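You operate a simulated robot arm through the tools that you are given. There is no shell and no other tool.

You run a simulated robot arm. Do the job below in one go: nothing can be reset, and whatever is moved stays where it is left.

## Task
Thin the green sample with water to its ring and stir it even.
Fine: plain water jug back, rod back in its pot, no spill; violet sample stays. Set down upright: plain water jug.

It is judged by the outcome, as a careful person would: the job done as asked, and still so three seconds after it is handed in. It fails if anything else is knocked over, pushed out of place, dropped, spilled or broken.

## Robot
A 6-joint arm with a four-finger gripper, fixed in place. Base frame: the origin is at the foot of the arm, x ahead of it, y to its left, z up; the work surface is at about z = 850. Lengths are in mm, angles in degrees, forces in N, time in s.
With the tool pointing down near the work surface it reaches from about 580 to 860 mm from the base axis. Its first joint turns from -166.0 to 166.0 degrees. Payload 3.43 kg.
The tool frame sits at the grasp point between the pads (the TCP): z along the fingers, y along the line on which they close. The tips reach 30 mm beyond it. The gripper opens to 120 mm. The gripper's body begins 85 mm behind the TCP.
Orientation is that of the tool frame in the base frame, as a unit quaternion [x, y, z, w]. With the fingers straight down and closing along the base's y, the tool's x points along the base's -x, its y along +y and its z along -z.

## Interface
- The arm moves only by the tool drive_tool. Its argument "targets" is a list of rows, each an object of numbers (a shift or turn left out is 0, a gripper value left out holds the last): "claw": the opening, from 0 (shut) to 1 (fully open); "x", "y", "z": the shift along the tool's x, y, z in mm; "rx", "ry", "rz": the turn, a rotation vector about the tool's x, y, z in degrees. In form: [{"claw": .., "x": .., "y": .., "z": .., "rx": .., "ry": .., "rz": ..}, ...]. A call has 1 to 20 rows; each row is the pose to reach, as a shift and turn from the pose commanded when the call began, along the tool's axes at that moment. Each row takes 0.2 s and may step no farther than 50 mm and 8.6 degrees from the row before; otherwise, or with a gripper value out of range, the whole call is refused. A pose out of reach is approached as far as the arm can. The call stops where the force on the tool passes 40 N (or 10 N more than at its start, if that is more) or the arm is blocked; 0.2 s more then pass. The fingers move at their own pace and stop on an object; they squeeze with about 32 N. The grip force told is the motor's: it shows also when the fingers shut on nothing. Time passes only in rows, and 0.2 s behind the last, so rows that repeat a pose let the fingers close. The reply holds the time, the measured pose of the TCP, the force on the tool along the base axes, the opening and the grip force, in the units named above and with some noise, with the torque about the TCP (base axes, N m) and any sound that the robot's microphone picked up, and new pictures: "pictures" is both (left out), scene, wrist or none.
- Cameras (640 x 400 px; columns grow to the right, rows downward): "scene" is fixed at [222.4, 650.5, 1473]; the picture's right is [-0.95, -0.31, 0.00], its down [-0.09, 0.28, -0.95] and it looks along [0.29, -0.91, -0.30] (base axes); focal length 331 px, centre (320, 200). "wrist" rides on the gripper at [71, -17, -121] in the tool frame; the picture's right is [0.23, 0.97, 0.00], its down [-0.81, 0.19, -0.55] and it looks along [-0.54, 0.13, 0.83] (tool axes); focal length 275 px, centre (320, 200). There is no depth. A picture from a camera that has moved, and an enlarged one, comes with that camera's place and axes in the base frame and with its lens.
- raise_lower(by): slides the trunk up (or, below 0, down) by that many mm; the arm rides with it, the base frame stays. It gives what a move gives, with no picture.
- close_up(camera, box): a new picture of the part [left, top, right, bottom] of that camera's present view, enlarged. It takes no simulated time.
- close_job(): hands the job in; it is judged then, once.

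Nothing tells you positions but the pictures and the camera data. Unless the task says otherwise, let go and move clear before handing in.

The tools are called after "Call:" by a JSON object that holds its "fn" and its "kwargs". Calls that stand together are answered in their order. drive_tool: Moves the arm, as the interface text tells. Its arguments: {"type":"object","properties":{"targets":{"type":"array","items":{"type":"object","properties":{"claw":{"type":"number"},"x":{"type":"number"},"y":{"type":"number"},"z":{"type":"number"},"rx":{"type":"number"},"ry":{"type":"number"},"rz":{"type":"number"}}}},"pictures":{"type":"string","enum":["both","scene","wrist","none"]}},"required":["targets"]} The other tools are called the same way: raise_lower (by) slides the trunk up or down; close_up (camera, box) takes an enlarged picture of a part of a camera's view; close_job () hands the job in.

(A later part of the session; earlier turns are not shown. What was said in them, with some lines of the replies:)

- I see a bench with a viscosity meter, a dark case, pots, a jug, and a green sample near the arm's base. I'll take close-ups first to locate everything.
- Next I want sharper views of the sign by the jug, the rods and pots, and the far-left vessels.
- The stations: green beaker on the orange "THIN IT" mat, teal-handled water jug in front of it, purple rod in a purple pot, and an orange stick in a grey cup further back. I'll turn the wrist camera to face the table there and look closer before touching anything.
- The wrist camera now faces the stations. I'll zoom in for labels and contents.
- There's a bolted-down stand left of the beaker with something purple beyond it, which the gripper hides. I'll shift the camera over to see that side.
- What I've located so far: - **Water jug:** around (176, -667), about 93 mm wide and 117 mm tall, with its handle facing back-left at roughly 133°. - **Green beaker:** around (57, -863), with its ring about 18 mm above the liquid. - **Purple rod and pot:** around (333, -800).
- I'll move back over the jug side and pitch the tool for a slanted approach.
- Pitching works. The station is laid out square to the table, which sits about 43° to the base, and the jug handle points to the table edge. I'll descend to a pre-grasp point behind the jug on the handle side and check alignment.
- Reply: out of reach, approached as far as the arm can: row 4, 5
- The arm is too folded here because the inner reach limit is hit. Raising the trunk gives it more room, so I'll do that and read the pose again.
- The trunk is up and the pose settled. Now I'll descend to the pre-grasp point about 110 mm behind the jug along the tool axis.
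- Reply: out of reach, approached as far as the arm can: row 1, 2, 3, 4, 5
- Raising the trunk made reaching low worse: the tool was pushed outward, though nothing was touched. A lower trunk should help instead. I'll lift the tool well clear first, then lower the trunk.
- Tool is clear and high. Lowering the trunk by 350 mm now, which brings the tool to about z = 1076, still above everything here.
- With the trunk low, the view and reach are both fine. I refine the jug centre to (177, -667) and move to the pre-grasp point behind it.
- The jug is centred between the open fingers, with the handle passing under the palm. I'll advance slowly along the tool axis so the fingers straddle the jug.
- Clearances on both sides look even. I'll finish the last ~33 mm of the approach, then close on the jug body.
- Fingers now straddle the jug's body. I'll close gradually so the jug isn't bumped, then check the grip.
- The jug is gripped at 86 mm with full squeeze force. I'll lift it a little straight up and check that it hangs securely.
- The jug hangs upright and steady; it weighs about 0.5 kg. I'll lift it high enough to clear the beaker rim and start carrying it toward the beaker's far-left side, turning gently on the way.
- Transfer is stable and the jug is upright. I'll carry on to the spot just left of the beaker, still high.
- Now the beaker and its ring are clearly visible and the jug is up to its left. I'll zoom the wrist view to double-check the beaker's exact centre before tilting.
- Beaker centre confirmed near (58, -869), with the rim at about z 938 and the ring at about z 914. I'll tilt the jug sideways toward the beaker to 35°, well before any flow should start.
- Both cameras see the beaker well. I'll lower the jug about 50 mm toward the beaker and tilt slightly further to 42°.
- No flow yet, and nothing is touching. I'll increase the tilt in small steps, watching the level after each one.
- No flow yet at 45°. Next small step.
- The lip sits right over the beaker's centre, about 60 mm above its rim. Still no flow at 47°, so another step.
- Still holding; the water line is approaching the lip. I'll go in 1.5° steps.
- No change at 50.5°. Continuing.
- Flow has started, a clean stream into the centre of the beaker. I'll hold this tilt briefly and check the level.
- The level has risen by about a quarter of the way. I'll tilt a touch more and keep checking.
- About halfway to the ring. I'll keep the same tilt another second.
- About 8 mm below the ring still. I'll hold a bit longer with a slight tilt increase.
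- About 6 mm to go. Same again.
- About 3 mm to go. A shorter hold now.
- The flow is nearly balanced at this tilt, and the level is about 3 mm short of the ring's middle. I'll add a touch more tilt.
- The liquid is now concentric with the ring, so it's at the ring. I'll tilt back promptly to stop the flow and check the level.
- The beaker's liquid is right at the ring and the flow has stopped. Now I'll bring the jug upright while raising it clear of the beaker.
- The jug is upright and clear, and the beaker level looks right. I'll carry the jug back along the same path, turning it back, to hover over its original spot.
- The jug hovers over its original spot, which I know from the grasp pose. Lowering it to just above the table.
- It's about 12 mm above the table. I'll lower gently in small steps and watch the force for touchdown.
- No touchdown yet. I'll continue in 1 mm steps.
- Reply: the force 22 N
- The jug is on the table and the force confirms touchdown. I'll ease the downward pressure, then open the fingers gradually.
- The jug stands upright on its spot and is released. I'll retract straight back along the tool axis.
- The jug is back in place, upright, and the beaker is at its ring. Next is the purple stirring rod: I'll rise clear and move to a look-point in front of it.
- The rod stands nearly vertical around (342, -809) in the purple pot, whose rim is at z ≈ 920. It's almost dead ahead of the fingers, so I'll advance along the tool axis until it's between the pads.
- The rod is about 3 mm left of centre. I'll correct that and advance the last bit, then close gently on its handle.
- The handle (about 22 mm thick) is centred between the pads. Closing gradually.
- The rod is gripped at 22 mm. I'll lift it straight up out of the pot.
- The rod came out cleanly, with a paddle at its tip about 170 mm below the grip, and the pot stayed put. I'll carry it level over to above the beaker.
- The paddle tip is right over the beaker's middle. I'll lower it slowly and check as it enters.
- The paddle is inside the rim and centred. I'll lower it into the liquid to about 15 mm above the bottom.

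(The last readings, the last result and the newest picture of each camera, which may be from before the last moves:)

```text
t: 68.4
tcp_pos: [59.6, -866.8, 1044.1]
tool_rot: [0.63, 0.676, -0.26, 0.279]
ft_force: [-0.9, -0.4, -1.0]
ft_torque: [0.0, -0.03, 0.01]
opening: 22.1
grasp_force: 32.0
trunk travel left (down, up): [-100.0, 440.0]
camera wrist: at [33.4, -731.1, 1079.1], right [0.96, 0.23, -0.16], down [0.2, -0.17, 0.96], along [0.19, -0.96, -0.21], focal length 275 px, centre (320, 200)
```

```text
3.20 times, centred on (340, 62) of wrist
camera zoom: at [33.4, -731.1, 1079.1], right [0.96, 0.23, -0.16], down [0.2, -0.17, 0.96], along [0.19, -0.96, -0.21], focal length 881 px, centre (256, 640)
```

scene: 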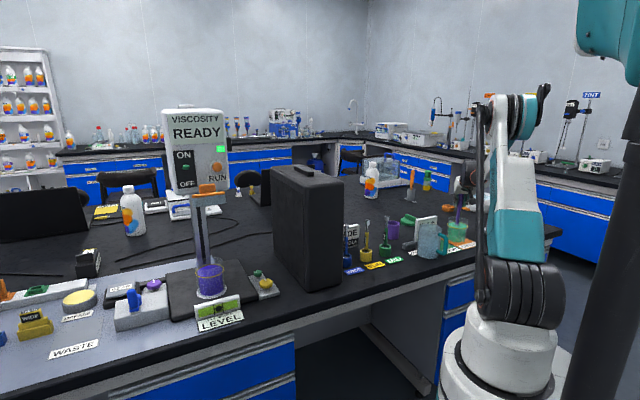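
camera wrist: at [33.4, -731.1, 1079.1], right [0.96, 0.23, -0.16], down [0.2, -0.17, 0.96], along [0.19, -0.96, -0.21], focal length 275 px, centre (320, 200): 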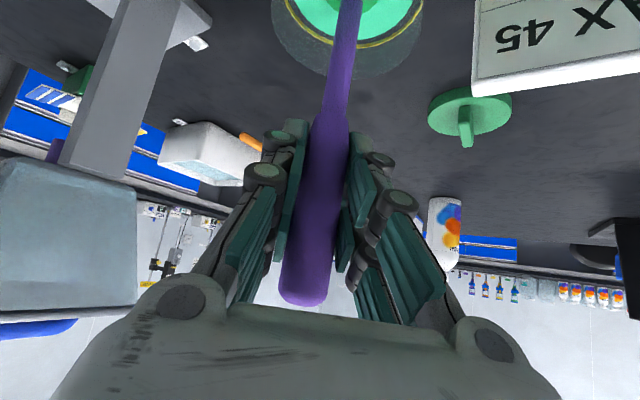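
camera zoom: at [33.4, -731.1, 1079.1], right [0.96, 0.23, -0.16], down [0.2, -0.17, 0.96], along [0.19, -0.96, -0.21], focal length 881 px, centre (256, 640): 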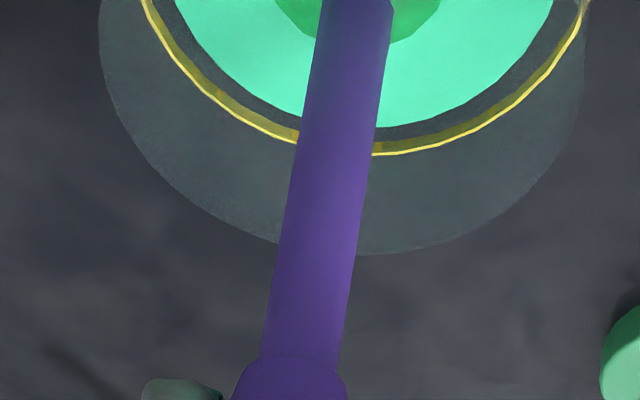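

The paddle is in the liquid near the centre, with no contact forces. I'll start stirring with one slow circle of 16 mm radius and check for wall contact.

Call:
{"fn": "drive_tool", "kwargs": {"targets": [{"y": 8}, {"y": 16}, {"y": 12.9, "x": 6.65, "z": -6.65}, {"y": 4.9, "x": 10.76, "z": -10.76}, {"y": -4.9, "x": 10.76, "z": -10.76}, {"y": -12.9, "x": 6.65, "z": -6.65}, {"y": -16}, {"y": -12.9, "x": -6.65, "z": 6.65}, {"y": -4.9, "x": -10.76, "z": 10.76}, {"y": 4.9, "x": -10.76, "z": 10.76}, {"y": 12.9, "x": -6.65, "z": 6.65}, {"y": 16}, {"y": 8}, {"y": 0}]}}

Call:
{"fn": "close_up", "kwargs": {"camera": "scene", "box": [435, 195, 485, 250]}}

Call:
{"fn": "close_up", "kwargs": {"camera": "wrist", "box": [240, 0, 440, 125]}}

```text
t: 71.4
tcp_pos: [59.0, -867.3, 1042.2]
tool_rot: [0.63, 0.676, -0.259, 0.279]
ft_force: [-0.3, 0.1, 0.3]
ft_torque: [0.02, -0.02, 0.02]
opening: 22.2
grasp_force: 32.2
trunk travel left (down, up): [-100.0, 440.0]
camera wrist: at [33.3, -731.4, 1078.6], right [0.96, 0.23, -0.16], down [0.2, -0.17, 0.96], along [0.19, -0.96, -0.21], focal length 275 px, centre (320, 200)
```

scene: 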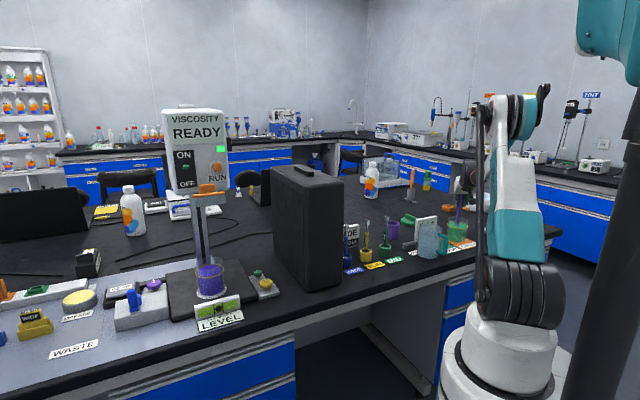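
wrist: 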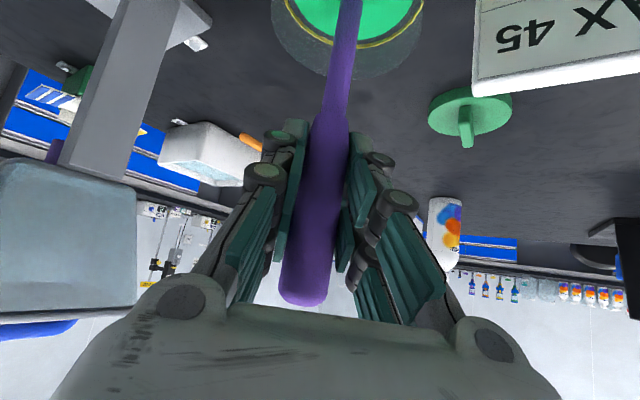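

```text
7.27 times, centred on (460, 222) of scene
camera zoom: at [222.4, 650.5, 1473.0], right [-0.95, -0.31, 0.0], down [-0.09, 0.28, -0.95], along [0.29, -0.91, -0.3], focal length 2406 px, centre (-698, 36)
```

zoom: 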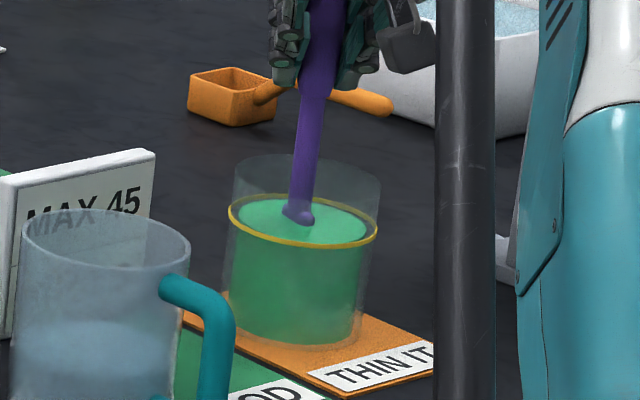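

```text
3.20 times, centred on (340, 62) of wrist
camera zoom: at [33.3, -731.4, 1078.6], right [0.96, 0.23, -0.16], down [0.2, -0.17, 0.96], along [0.19, -0.96, -0.21], focal length 881 px, centre (256, 640)
```

zoom: 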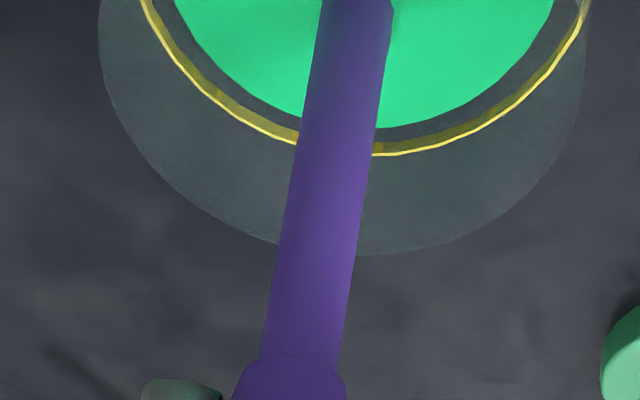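

The dark unmixed patch is already gone and nothing touched the wall. I'll stir several more turns to make sure it's even.

Call:
{"fn": "drive_tool", "kwargs": {"targets": [{"y": 8}, {"y": 16}, {"y": 12.9, "x": 6.65, "z": -6.65}, {"y": 4.9, "x": 10.76, "z": -10.76}, {"y": -4.9, "x": 10.76, "z": -10.76}, {"y": -12.9, "x": 6.65, "z": -6.65}, {"y": -16}, {"y": -12.9, "x": -6.65, "z": 6.65}, {"y": -4.9, "x": -10.76, "z": 10.76}, {"y": 4.9, "x": -10.76, "z": 10.76}, {"y": 12.9, "x": -6.65, "z": 6.65}, {"y": 16}, {"y": 12.9, "x": 6.65, "z": -6.65}, {"y": 4.9, "x": 10.76, "z": -10.76}, {"y": -4.9, "x": 10.76, "z": -10.76}, {"y": -12.9, "x": 6.65, "z": -6.65}, {"y": -16}, {"y": -12.9, "x": -6.65, "z": 6.65}, {"y": -4.9, "x": -10.76, "z": 10.76}, {"y": 0, "x": 0, "z": 0}], "pictures": "none"}}

Call:
{"fn": "close_up", "kwargs": {"camera": "scene", "box": [435, 195, 485, 250]}}

Call:
{"fn": "drive_tool", "kwargs": {"targets": [{"y": 8}, {"y": 16}, {"y": 12.9, "x": 6.65, "z": -6.65}, {"y": 4.9, "x": 10.76, "z": -10.76}, {"y": -4.9, "x": 10.76, "z": -10.76}, {"y": -12.9, "x": 6.65, "z": -6.65}, {"y": -16}, {"y": -12.9, "x": -6.65, "z": 6.65}, {"y": -4.9, "x": -10.76, "z": 10.76}, {"y": 4.9, "x": -10.76, "z": 10.76}, {"y": 12.9, "x": -6.65, "z": 6.65}, {"y": 16}, {"y": 12.9, "x": 6.65, "z": -6.65}, {"y": 4.9, "x": 10.76, "z": -10.76}, {"y": -4.9, "x": 10.76, "z": -10.76}, {"y": -12.9, "x": 6.65, "z": -6.65}, {"y": -16}, {"y": -12.9, "x": -6.65, "z": 6.65}, {"y": -4.9, "x": -10.76, "z": 10.76}, {"y": 0, "x": 0, "z": 0}]}}

Call:
{"fn": "close_up", "kwargs": {"camera": "scene", "box": [435, 195, 485, 250]}}

Call:
{"fn": "close_up", "kwargs": {"camera": "wrist", "box": [240, 0, 440, 125]}}

```text
t: 75.6
tcp_pos: [59.7, -867.0, 1041.2]
tool_rot: [0.631, 0.676, -0.26, 0.279]
ft_force: [-0.1, -0.6, -0.2]
ft_torque: [0.0, 0.01, -0.02]
opening: 22.2
grasp_force: 31.7
trunk travel left (down, up): [-100.0, 440.0]
```

```text
7.27 times, centred on (460, 222) of scene
camera zoom: at [222.4, 650.5, 1473.0], right [-0.95, -0.31, 0.0], down [-0.09, 0.28, -0.95], along [0.29, -0.91, -0.3], focal length 2406 px, centre (-698, 36)
```

zoom: 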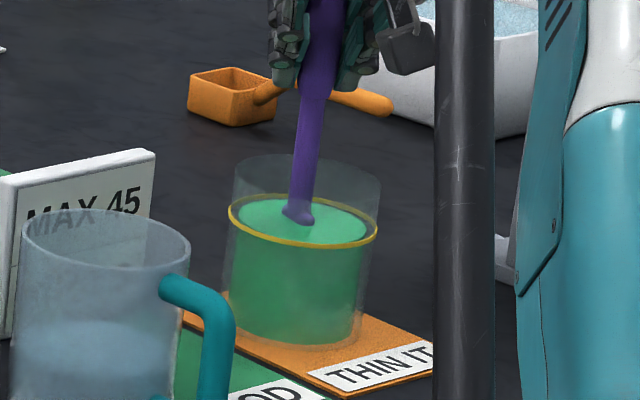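

```text
t: 79.8
tcp_pos: [60.3, -865.7, 1043.4]
tool_rot: [0.631, 0.676, -0.261, 0.279]
ft_force: [0.8, -0.1, -1.0]
ft_torque: [0.0, 0.0, 0.0]
opening: 22.3
grasp_force: 31.7
trunk travel left (down, up): [-100.0, 440.0]
camera wrist: at [33.4, -730.3, 1079.3], right [0.96, 0.23, -0.16], down [0.2, -0.17, 0.96], along [0.19, -0.96, -0.21], focal length 275 px, centre (320, 200)
```

scene: 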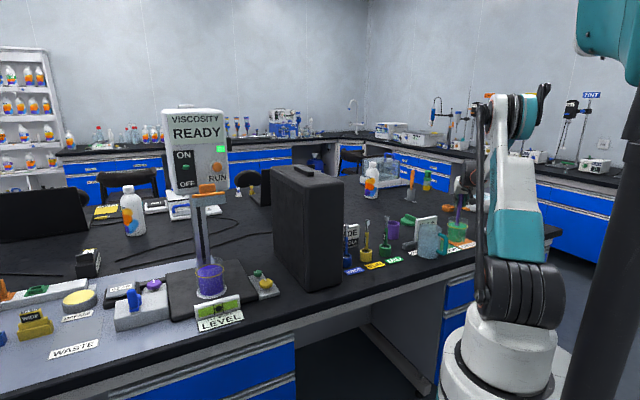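
wrist: 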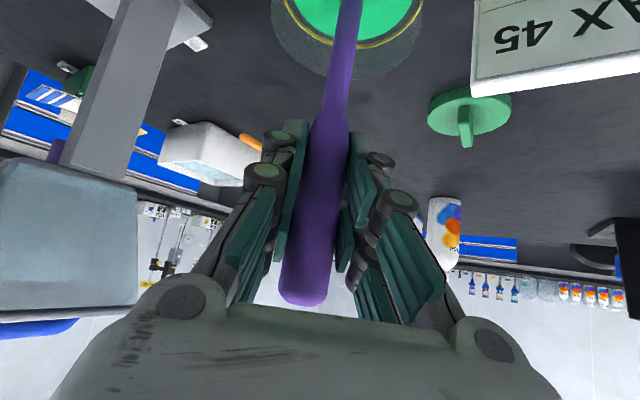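

```text
7.27 times, centred on (460, 222) of scene
camera zoom: at [222.4, 650.5, 1473.0], right [-0.95, -0.31, 0.0], down [-0.09, 0.28, -0.95], along [0.29, -0.91, -0.3], focal length 2406 px, centre (-698, 36)
```

zoom: 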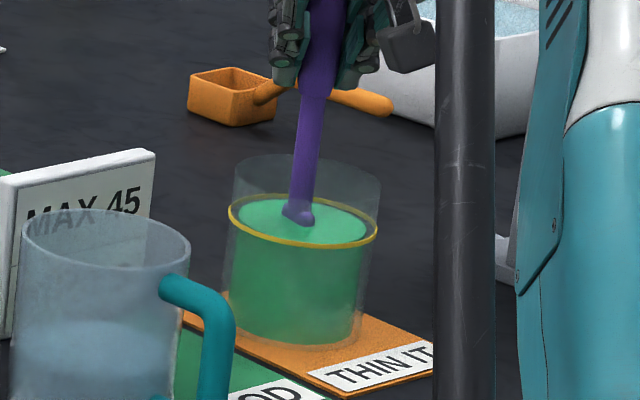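

```text
3.20 times, centred on (340, 62) of wrist
camera zoom: at [33.4, -730.3, 1079.3], right [0.96, 0.23, -0.16], down [0.2, -0.17, 0.96], along [0.19, -0.96, -0.21], focal length 881 px, centre (256, 640)
```

zoom: 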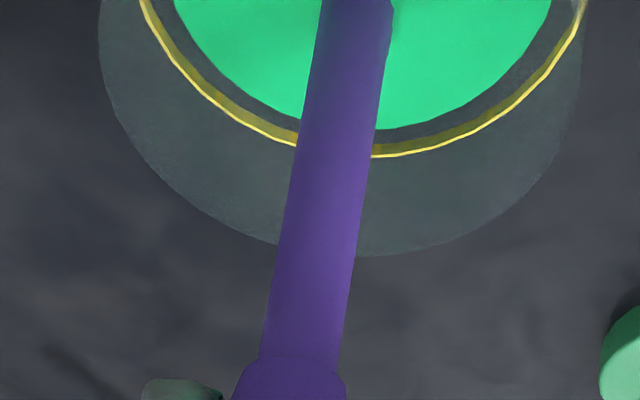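

The mix looks uniform. I'll raise the paddle to just above the liquid, still inside the beaker, let it drain a moment, and then lift it out.

Call:
{"fn": "drive_tool", "kwargs": {"targets": [{"x": -7, "z": -7}, {"x": -14, "z": -14}, {"x": -21, "z": -21}, {"x": -28, "z": -28}, {"x": -35, "z": -35}, {"x": -41, "z": -41}, {"x": -41, "z": -41}, {"x": -41, "z": -41}, {"x": -41, "z": -41}, {"x": -41, "z": -41}, {"x": -41, "z": -41}, {"x": -41, "z": -41}, {"x": -41, "z": -41}, {"x": -41, "z": -41}], "pictures": "none"}}

Call:
{"fn": "close_up", "kwargs": {"camera": "scene", "box": [435, 195, 485, 250]}}

Call:
{"fn": "drive_tool", "kwargs": {"targets": [{"x": -8, "z": -8}, {"x": -16, "z": -16}, {"x": -24, "z": -24}, {"x": -32, "z": -32}, {"x": -38, "z": -38}, {"x": -38, "z": -38}, {"x": -38, "z": -38}]}}

Call:
{"fn": "close_up", "kwargs": {"camera": "scene", "box": [435, 195, 485, 250]}}

```text
t: 82.8
tcp_pos: [60.2, -868.5, 1099.6]
tool_rot: [0.63, 0.676, -0.26, 0.279]
ft_force: [-0.8, -0.3, -0.1]
ft_torque: [0.0, 0.01, 0.01]
opening: 22.0
grasp_force: 32.1
trunk travel left (down, up): [-100.0, 440.0]
```

```text
7.27 times, centred on (460, 222) of scene
camera zoom: at [222.4, 650.5, 1473.0], right [-0.95, -0.31, 0.0], down [-0.09, 0.28, -0.95], along [0.29, -0.91, -0.3], focal length 2406 px, centre (-698, 36)
```

zoom: 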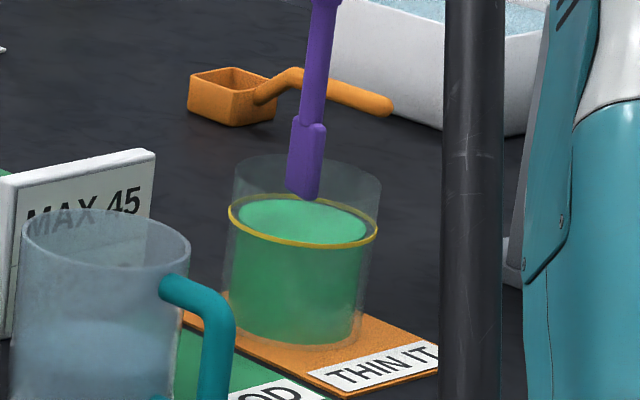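

```text
t: 84.4
tcp_pos: [59.1, -867.4, 1153.3]
tool_rot: [0.631, 0.676, -0.26, 0.279]
ft_force: [0.3, -0.2, -0.7]
ft_torque: [0.0, 0.02, -0.03]
opening: 22.0
grasp_force: 31.9
trunk travel left (down, up): [-100.0, 440.0]
camera wrist: at [32.4, -731.4, 1190.2], right [0.96, 0.23, -0.16], down [0.2, -0.17, 0.96], along [0.19, -0.96, -0.21], focal length 275 px, centre (320, 200)
```

scene: 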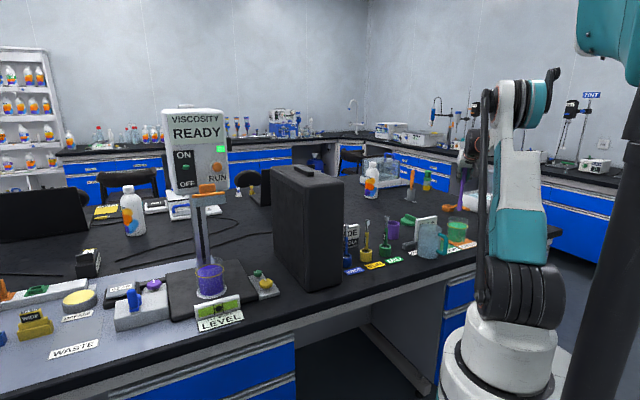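
wrist: 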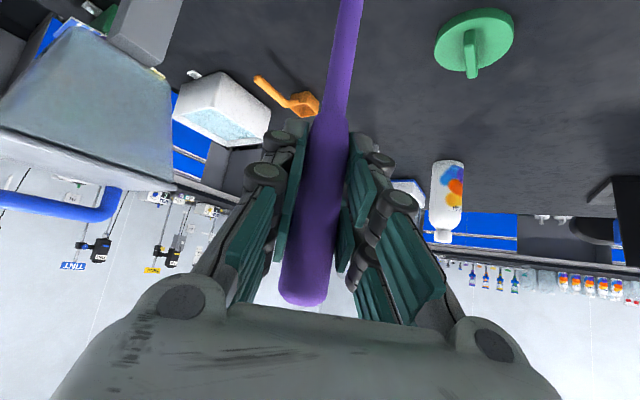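

```text
7.27 times, centred on (460, 222) of scene
camera zoom: at [222.4, 650.5, 1473.0], right [-0.95, -0.31, 0.0], down [-0.09, 0.28, -0.95], along [0.29, -0.91, -0.3], focal length 2406 px, centre (-698, 36)
```

zoom: 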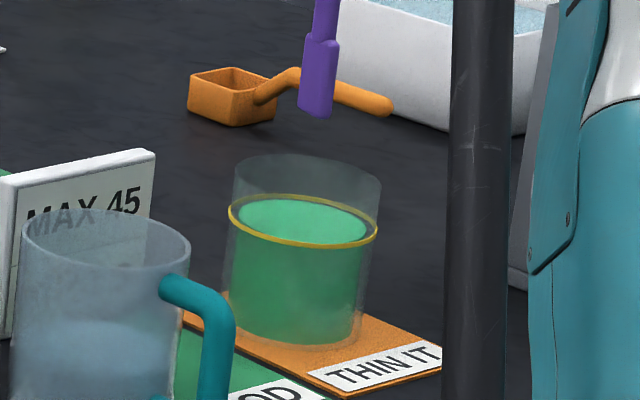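

Paddle is clear, and the sample is even and at the ring. I'll carry the rod back over its pot along the same path.

Call:
{"fn": "drive_tool", "kwargs": {"targets": [{"x": 2.9, "y": 28.2, "z": -2.9, "rx": -1.27, "rz": -1.27}, {"x": 5.8, "y": 56.3, "z": -5.8, "rx": -2.55, "rz": -2.55}, {"x": 8.7, "y": 84.5, "z": -8.7, "rx": -3.82, "rz": -3.82}, {"x": 11.6, "y": 112.6, "z": -11.6, "rx": -5.09, "rz": -5.09}, {"x": 14.5, "y": 140.8, "z": -14.5, "rx": -6.36, "rz": -6.36}, {"x": 17.3, "y": 168.9, "z": -17.3, "rx": -7.64, "rz": -7.64}, {"x": 20.2, "y": 197.1, "z": -20.2, "rx": -8.91, "rz": -8.91}, {"x": 23.1, "y": 225.2, "z": -23.1, "rx": -10.18, "rz": -10.18}, {"x": 26, "y": 253.4, "z": -26, "rx": -11.46, "rz": -11.46}, {"x": 28.9, "y": 281.5, "z": -28.9, "rx": -12.73, "rz": -12.73}, {"x": 28.9, "y": 281.5, "z": -28.9, "rx": -12.73, "rz": -12.73}]}}

Call:
{"fn": "close_up", "kwargs": {"camera": "scene", "box": [370, 170, 450, 250]}}

Call:
{"fn": "close_up", "kwargs": {"camera": "scene", "box": [435, 205, 485, 250]}}

```text
t: 86.8
tcp_pos: [336.1, -806.2, 1155.0]
tool_rot: [0.517, 0.767, -0.213, 0.317]
ft_force: [0.5, 1.4, -0.2]
ft_torque: [0.01, 0.04, -0.01]
opening: 22.2
grasp_force: 31.9
trunk travel left (down, up): [-100.0, 440.0]
camera wrist: at [271.1, -686.2, 1190.8], right [0.84, 0.52, -0.16], down [0.25, -0.1, 0.96], along [0.48, -0.85, -0.21], focal length 275 px, centre (320, 200)
```

scene: 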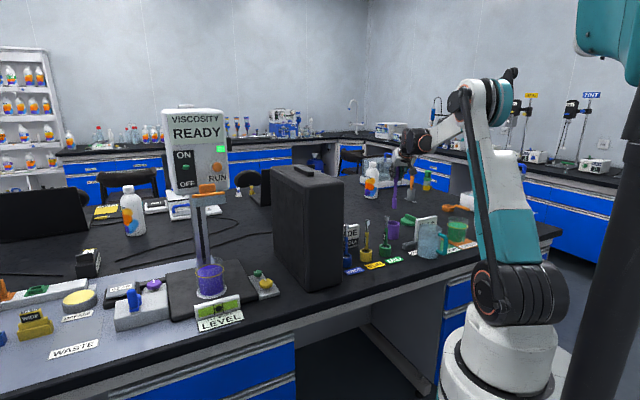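
wrist: 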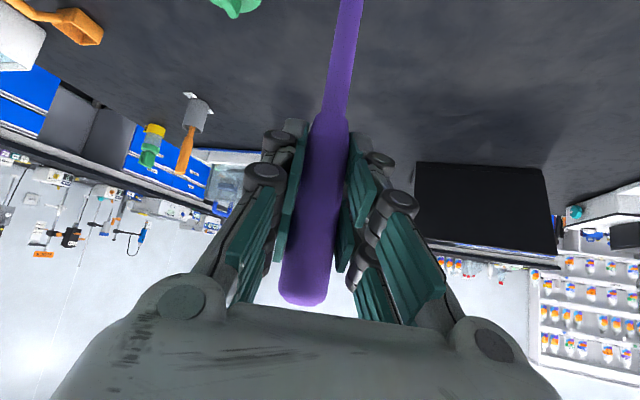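

```text
5.00 times, centred on (410, 210) of scene
camera zoom: at [222.4, 650.5, 1473.0], right [-0.95, -0.31, 0.0], down [-0.09, 0.28, -0.95], along [0.29, -0.91, -0.3], focal length 1654 px, centre (-130, 150)
```

zoom: 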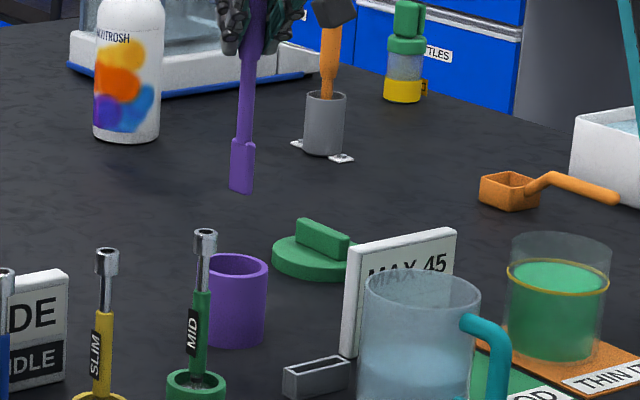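

```text
8.89 times, centred on (460, 228) of scene
camera zoom: at [222.4, 650.5, 1473.0], right [-0.95, -0.31, 0.0], down [-0.09, 0.28, -0.95], along [0.29, -0.91, -0.3], focal length 2940 px, centre (-924, -44)
```

zoom: 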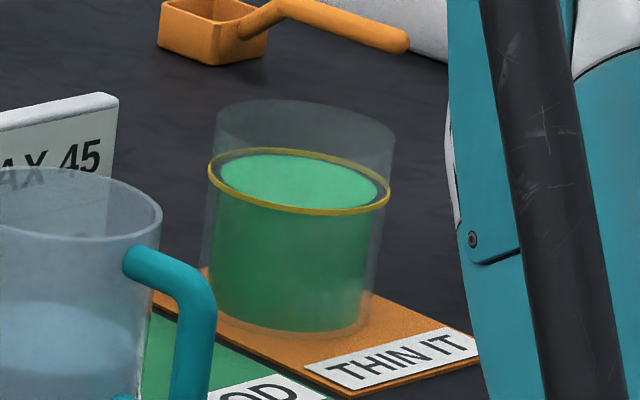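

Rod hovers exactly as it did after lifting. I'll lower it straight back into the pot.

Call:
{"fn": "drive_tool", "kwargs": {"targets": [{"x": 10, "z": 10}, {"x": 20, "z": 20}, {"x": 30, "z": 30}, {"x": 40, "z": 40}, {"x": 47, "z": 47}, {"x": 47, "z": 47}]}}

Call:
{"fn": "close_up", "kwargs": {"camera": "scene", "box": [370, 180, 430, 250]}}

Call:
{"fn": "close_up", "kwargs": {"camera": "wrist", "box": [200, 0, 480, 175]}}

```text
t: 88.2
tcp_pos: [336.9, -805.1, 1087.2]
tool_rot: [0.516, 0.767, -0.213, 0.316]
ft_force: [0.7, 0.1, -0.8]
ft_torque: [-0.03, 0.01, -0.03]
opening: 22.1
grasp_force: 32.4
trunk travel left (down, up): [-100.0, 440.0]
camera wrist: at [270.4, -684.2, 1122.9], right [0.84, 0.52, -0.16], down [0.25, -0.1, 0.96], along [0.48, -0.85, -0.21], focal length 275 px, centre (320, 200)
```

scene: 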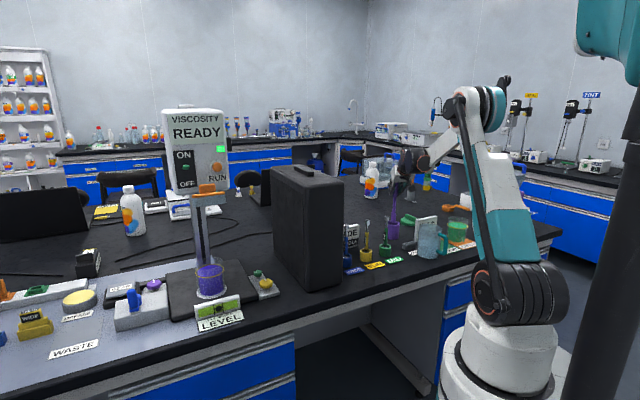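
wrist: 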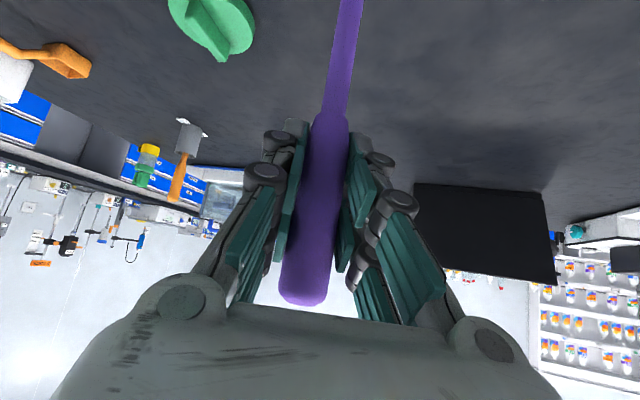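

```text
5.71 times, centred on (400, 215) of scene
camera zoom: at [222.4, 650.5, 1473.0], right [-0.95, -0.31, 0.0], down [-0.09, 0.28, -0.95], along [0.29, -0.91, -0.3], focal length 1890 px, centre (-137, 114)
```

zoom: 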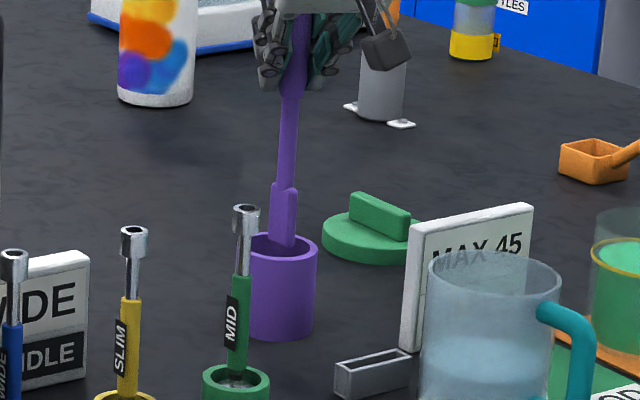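

```text
2.29 times, centred on (340, 88) of wrist
camera zoom: at [270.4, -684.2, 1122.9], right [0.84, 0.52, -0.16], down [0.25, -0.1, 0.96], along [0.48, -0.85, -0.21], focal length 629 px, centre (274, 457)
```

zoom: 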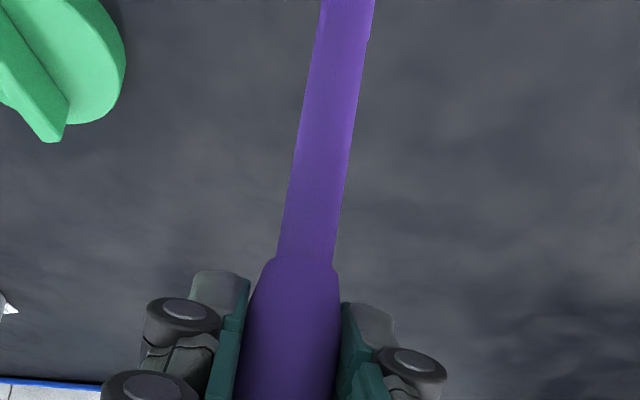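

The tip is entering the pot's mouth. Continuing down to just above its original depth.

Call:
{"fn": "drive_tool", "kwargs": {"targets": [{"x": 8, "z": 8}, {"x": 16, "z": 16}, {"x": 24, "z": 24}, {"x": 32, "z": 32}, {"x": 39, "z": 39}, {"x": 44, "z": 44}, {"x": 46.5, "z": 46.5}, {"x": 46.5, "z": 46.5}]}}

Call:
{"fn": "close_up", "kwargs": {"camera": "scene", "box": [370, 180, 430, 250]}}

Call:
{"fn": "close_up", "kwargs": {"camera": "wrist", "box": [150, 0, 500, 330]}}

```text
t: 90.0
tcp_pos: [338.2, -805.8, 1021.9]
tool_rot: [0.517, 0.766, -0.214, 0.316]
ft_force: [-0.1, -0.6, -0.3]
ft_torque: [0.04, 0.01, 0.0]
opening: 22.1
grasp_force: 32.2
trunk travel left (down, up): [-100.0, 440.0]
camera wrist: at [270.8, -685.2, 1058.2], right [0.84, 0.52, -0.16], down [0.25, -0.1, 0.96], along [0.48, -0.85, -0.21], focal length 275 px, centre (320, 200)
```

scene: 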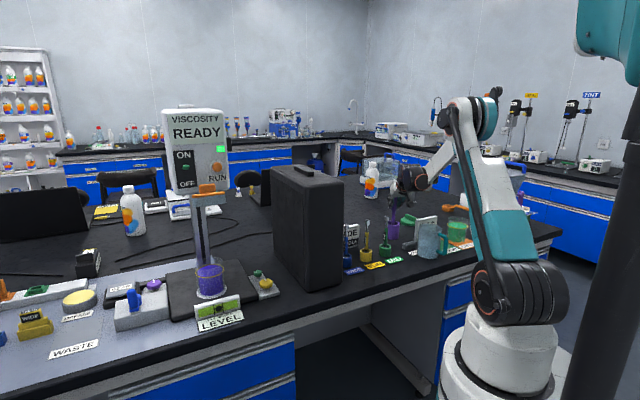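
wrist: 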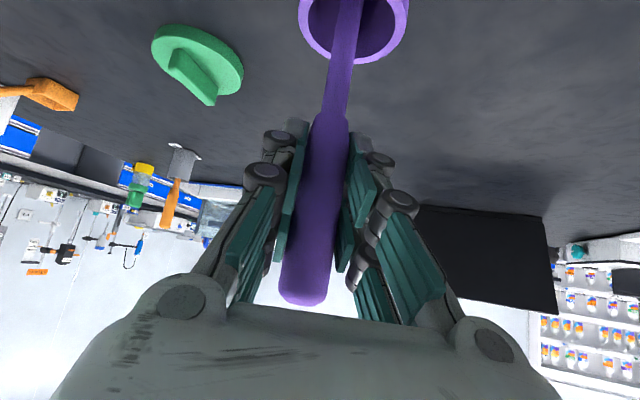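

```text
5.71 times, centred on (400, 215) of scene
camera zoom: at [222.4, 650.5, 1473.0], right [-0.95, -0.31, 0.0], down [-0.09, 0.28, -0.95], along [0.29, -0.91, -0.3], focal length 1890 px, centre (-137, 114)
```

zoom: 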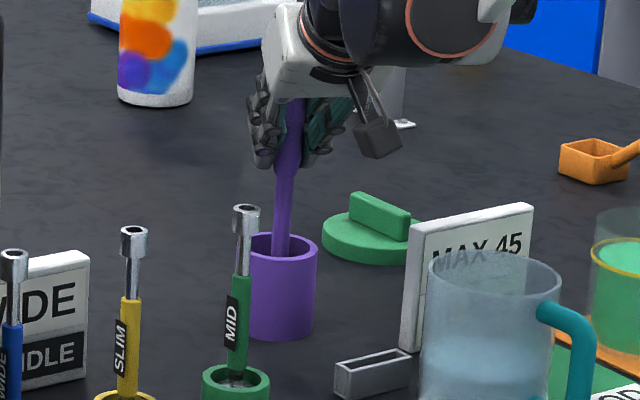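

```text
1.21 times, centred on (325, 165) of wrist
camera zoom: at [270.8, -685.2, 1058.2], right [0.84, 0.52, -0.16], down [0.25, -0.1, 0.96], along [0.48, -0.85, -0.21], focal length 334 px, centre (314, 242)
```

zoom: 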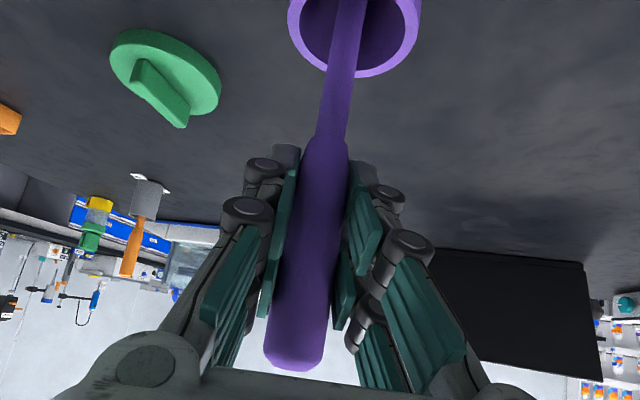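

About 3 mm above its original depth. I'll ease down to touch, then release gently.

Call:
{"fn": "drive_tool", "kwargs": {"targets": [{"x": 0.7, "z": 0.7}, {"x": 1.4, "z": 1.4}, {"x": 1.4, "z": 1.4}], "pictures": "none"}}

Call:
{"fn": "drive_tool", "kwargs": {"targets": [{"x": 0.6, "z": 0.6}, {"x": 0.6, "z": 0.6}], "pictures": "none"}}

```text
t: 90.8
tcp_pos: [337.8, -806.3, 1020.7]
tool_rot: [0.517, 0.766, -0.213, 0.317]
ft_force: [0.2, 0.3, -1.3]
ft_torque: [0.03, 0.0, -0.02]
opening: 22.1
grasp_force: 31.9
trunk travel left (down, up): [-100.0, 440.0]
```

```text
t: 91.4
tcp_pos: [337.7, -806.4, 1020.3]
tool_rot: [0.517, 0.766, -0.214, 0.317]
ft_force: [-0.5, -0.5, -0.5]
ft_torque: [-0.01, 0.01, -0.03]
opening: 22.0
grasp_force: 32.0
trunk travel left (down, up): [-100.0, 440.0]
```

Now releasing the rod gradually.

Call:
{"fn": "drive_tool", "kwargs": {"targets": [{"claw": 0.2}, {"claw": 0.23}, {"claw": 0.27}, {"claw": 0.35}, {"claw": 0.5}, {"claw": 0.7}, {"claw": 0.7}]}}

Call:
{"fn": "close_up", "kwargs": {"camera": "scene", "box": [370, 180, 430, 250]}}

Call:
{"fn": "close_up", "kwargs": {"camera": "wrist", "box": [150, 0, 500, 330]}}

```text
t: 93.0
tcp_pos: [338.1, -805.9, 1019.9]
tool_rot: [0.516, 0.766, -0.213, 0.318]
ft_force: [-0.1, -0.3, 0.0]
ft_torque: [0.03, 0.0, 0.04]
opening: 83.7
grasp_force: 0.1
trunk travel left (down, up): [-100.0, 440.0]
camera wrist: at [271.1, -685.2, 1055.8], right [0.84, 0.52, -0.16], down [0.25, -0.1, 0.96], along [0.48, -0.85, -0.21], focal length 275 px, centre (320, 200)
```

scene: 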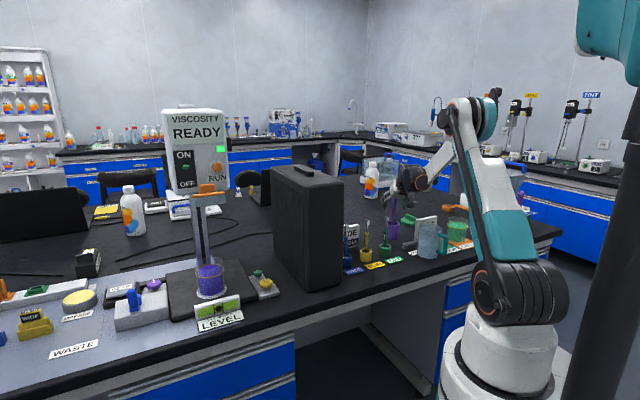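
wrist: 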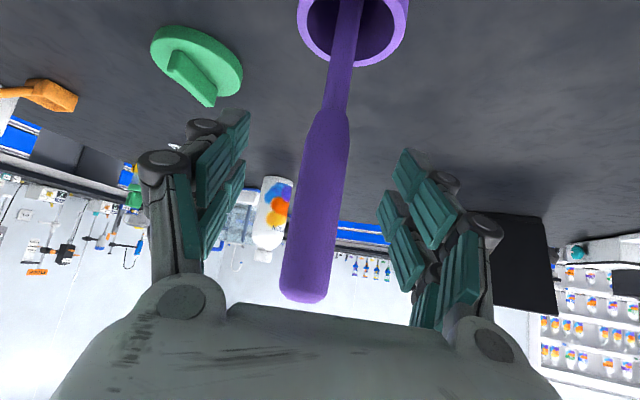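

```text
5.71 times, centred on (400, 215) of scene
camera zoom: at [222.4, 650.5, 1473.0], right [-0.95, -0.31, 0.0], down [-0.09, 0.28, -0.95], along [0.29, -0.91, -0.3], focal length 1890 px, centre (-137, 114)
```

zoom: 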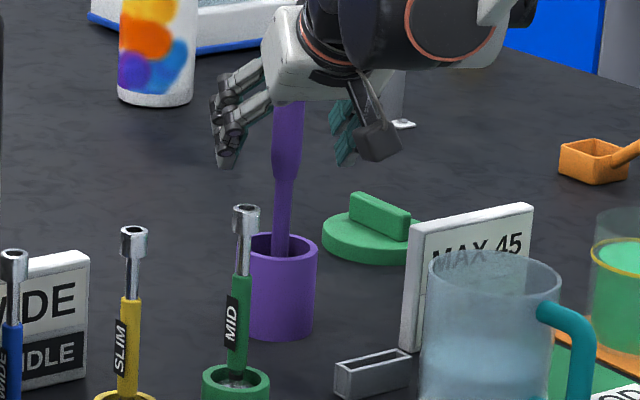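

```text
1.21 times, centred on (325, 165) of wrist
camera zoom: at [271.1, -685.2, 1055.8], right [0.84, 0.52, -0.16], down [0.25, -0.1, 0.96], along [0.48, -0.85, -0.21], focal length 334 px, centre (314, 242)
```

zoom: 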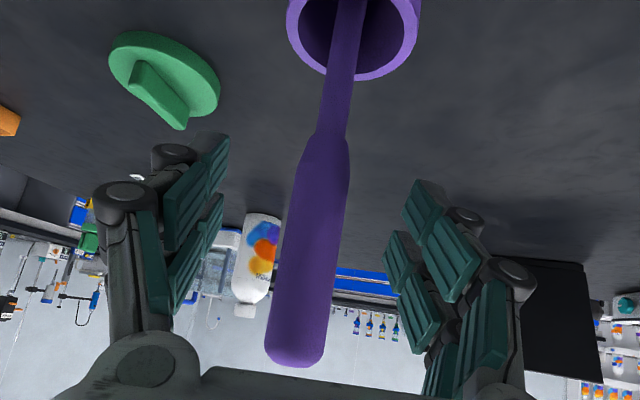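

The rod stands in its pot, free of the fingers. I'll open fully, back straight off along the tool axis, and rise clear.

Call:
{"fn": "drive_tool", "kwargs": {"targets": [{"claw": 1.0}, {"claw": 1.0, "z": -15}, {"claw": 1.0, "z": -40}, {"claw": 1.0, "z": -70}, {"claw": 1.0, "z": -100}, {"claw": 1.0, "z": -130}, {"claw": 1.0, "x": -25, "z": -155}, {"claw": 1.0, "x": -50, "z": -180}, {"claw": 1.0, "x": -50, "z": -180}]}}

Call:
{"fn": "close_up", "kwargs": {"camera": "scene", "box": [360, 170, 490, 270]}}

Call:
{"fn": "close_up", "kwargs": {"camera": "scene", "box": [442, 212, 476, 238]}}

Call:
{"fn": "close_up", "kwargs": {"camera": "wrist", "box": [0, 0, 640, 400]}}

```text
t: 95.0
tcp_pos: [303.7, -721.2, 1181.8]
tool_rot: [0.517, 0.766, -0.213, 0.317]
ft_force: [-0.1, -0.1, -0.2]
ft_torque: [-0.01, -0.04, 0.02]
opening: 120.3
grasp_force: 0.2
trunk travel left (down, up): [-100.0, 440.0]
camera wrist: at [236.9, -600.1, 1218.0], right [0.84, 0.52, -0.16], down [0.25, -0.1, 0.96], along [0.48, -0.85, -0.21], focal length 275 px, centre (320, 200)
```

scene: 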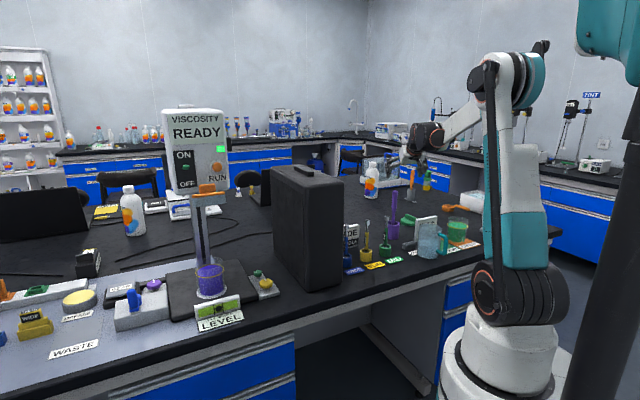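
wrist: 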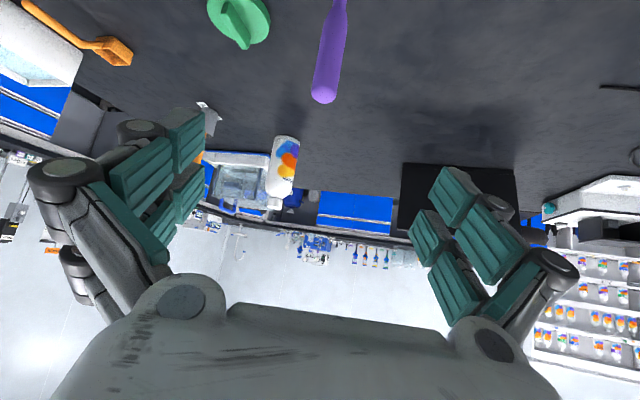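

```text
4.00 times, centred on (425, 220) of scene
camera zoom: at [222.4, 650.5, 1473.0], right [-0.95, -0.31, 0.0], down [-0.09, 0.28, -0.95], along [0.29, -0.91, -0.3], focal length 1323 px, centre (-100, 120)
```

zoom: 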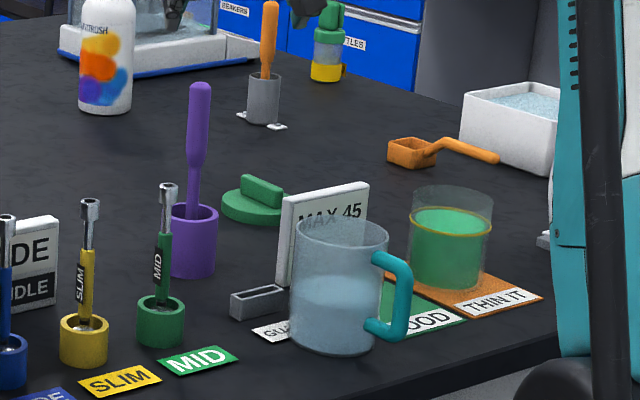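

```text
15.38 times, centred on (459, 225) of scene
camera zoom: at [222.4, 650.5, 1473.0], right [-0.95, -0.31, 0.0], down [-0.09, 0.28, -0.95], along [0.29, -0.91, -0.3], focal length 5089 px, centre (-1818, -185)
```

zoom: 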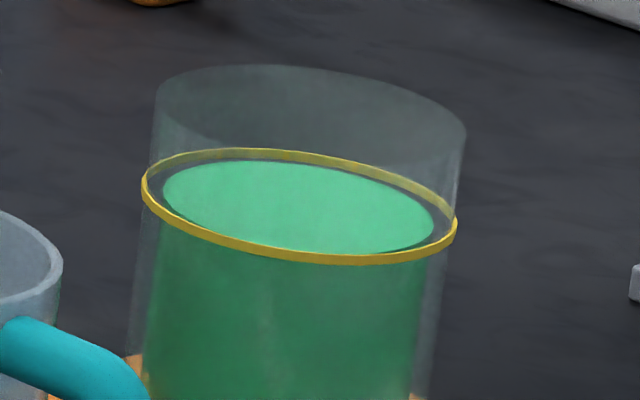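

```text
1.00 times, centred on (320, 200) of wrist (not enlarged: the box is as wide or as high as the picture)
camera zoom: at [236.9, -600.1, 1218.0], right [0.84, 0.52, -0.16], down [0.25, -0.1, 0.96], along [0.48, -0.85, -0.21], focal length 275 px, centre (320, 200)
```

zoom: 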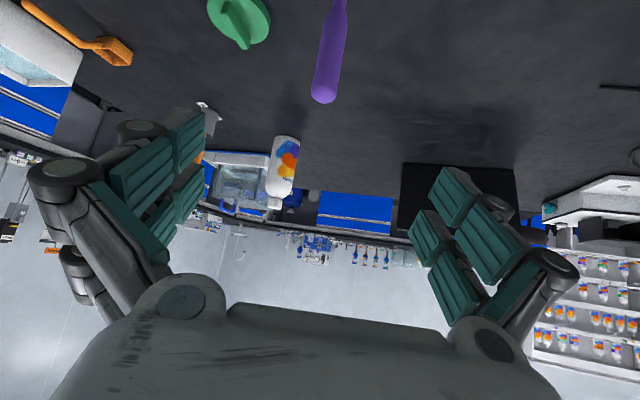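

Level sits concentric with the ring, and the rod is in its pot. A final comparison with the original views will confirm that nothing shifted or spilled.

Call:
{"fn": "close_up", "kwargs": {"camera": "scene", "box": [412, 205, 462, 265]}}

Call:
{"fn": "close_up", "kwargs": {"camera": "scene", "box": [330, 180, 410, 280]}}

Call:
{"fn": "close_up", "kwargs": {"camera": "scene", "box": [160, 100, 290, 340]}}

```text
6.67 times, centred on (437, 235) of scene
camera zoom: at [222.4, 650.5, 1473.0], right [-0.95, -0.31, 0.0], down [-0.09, 0.28, -0.95], along [0.29, -0.91, -0.3], focal length 2205 px, centre (-460, -33)
```

zoom: 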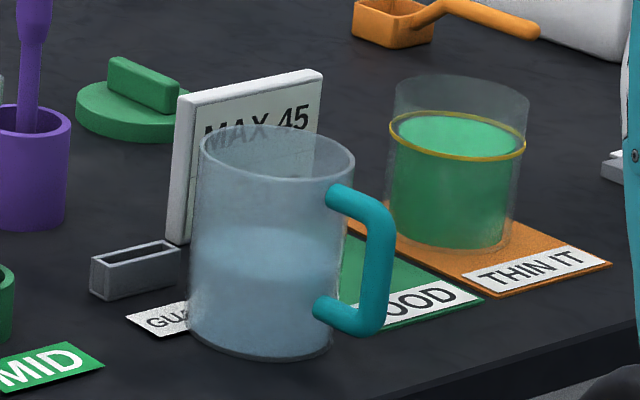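

```text
4.00 times, centred on (370, 230) of scene
camera zoom: at [222.4, 650.5, 1473.0], right [-0.95, -0.31, 0.0], down [-0.09, 0.28, -0.95], along [0.29, -0.91, -0.3], focal length 1323 px, centre (120, 80)
```

zoom: 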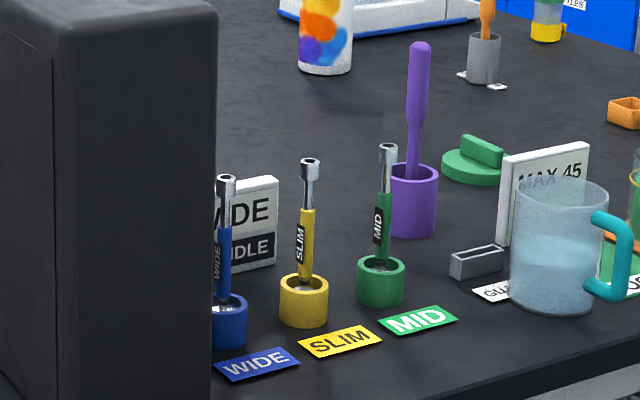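

```text
1.67 times, centred on (225, 220) of scene
camera zoom: at [222.4, 650.5, 1473.0], right [-0.95, -0.31, 0.0], down [-0.09, 0.28, -0.95], along [0.29, -0.91, -0.3], focal length 551 px, centre (478, 167)
```

zoom: 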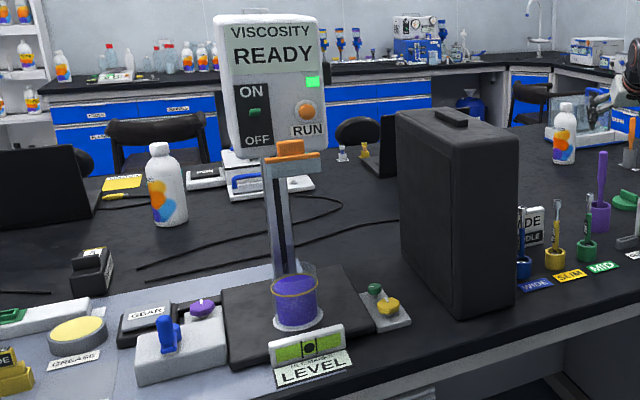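

The jug is upright within about 3 mm of its original spot, with only the handle turned slightly. The rod is in its pot, the green sample is even and at its ring, and the violet sample is untouched. I see no spill, and the gripper is empty and clear, so I'm handing in.

Call:
{"fn": "close_job", "kwargs": {}}

```text
The job is handed in.
```

The green sample is thinned with water to its ring and stirred to one even colour, and the job is handed in.

- **Plain water jug:** it is back upright within about 3 mm of where it started. Its handle is turned roughly 10° from its original direction.
- **Rod:** it stands back in its purple pot, and the pot did not move.
- **Violet sample:** I did not touch it.
- **Spills:** none show in the camera views.

The gripper is empty and clear of the table items.
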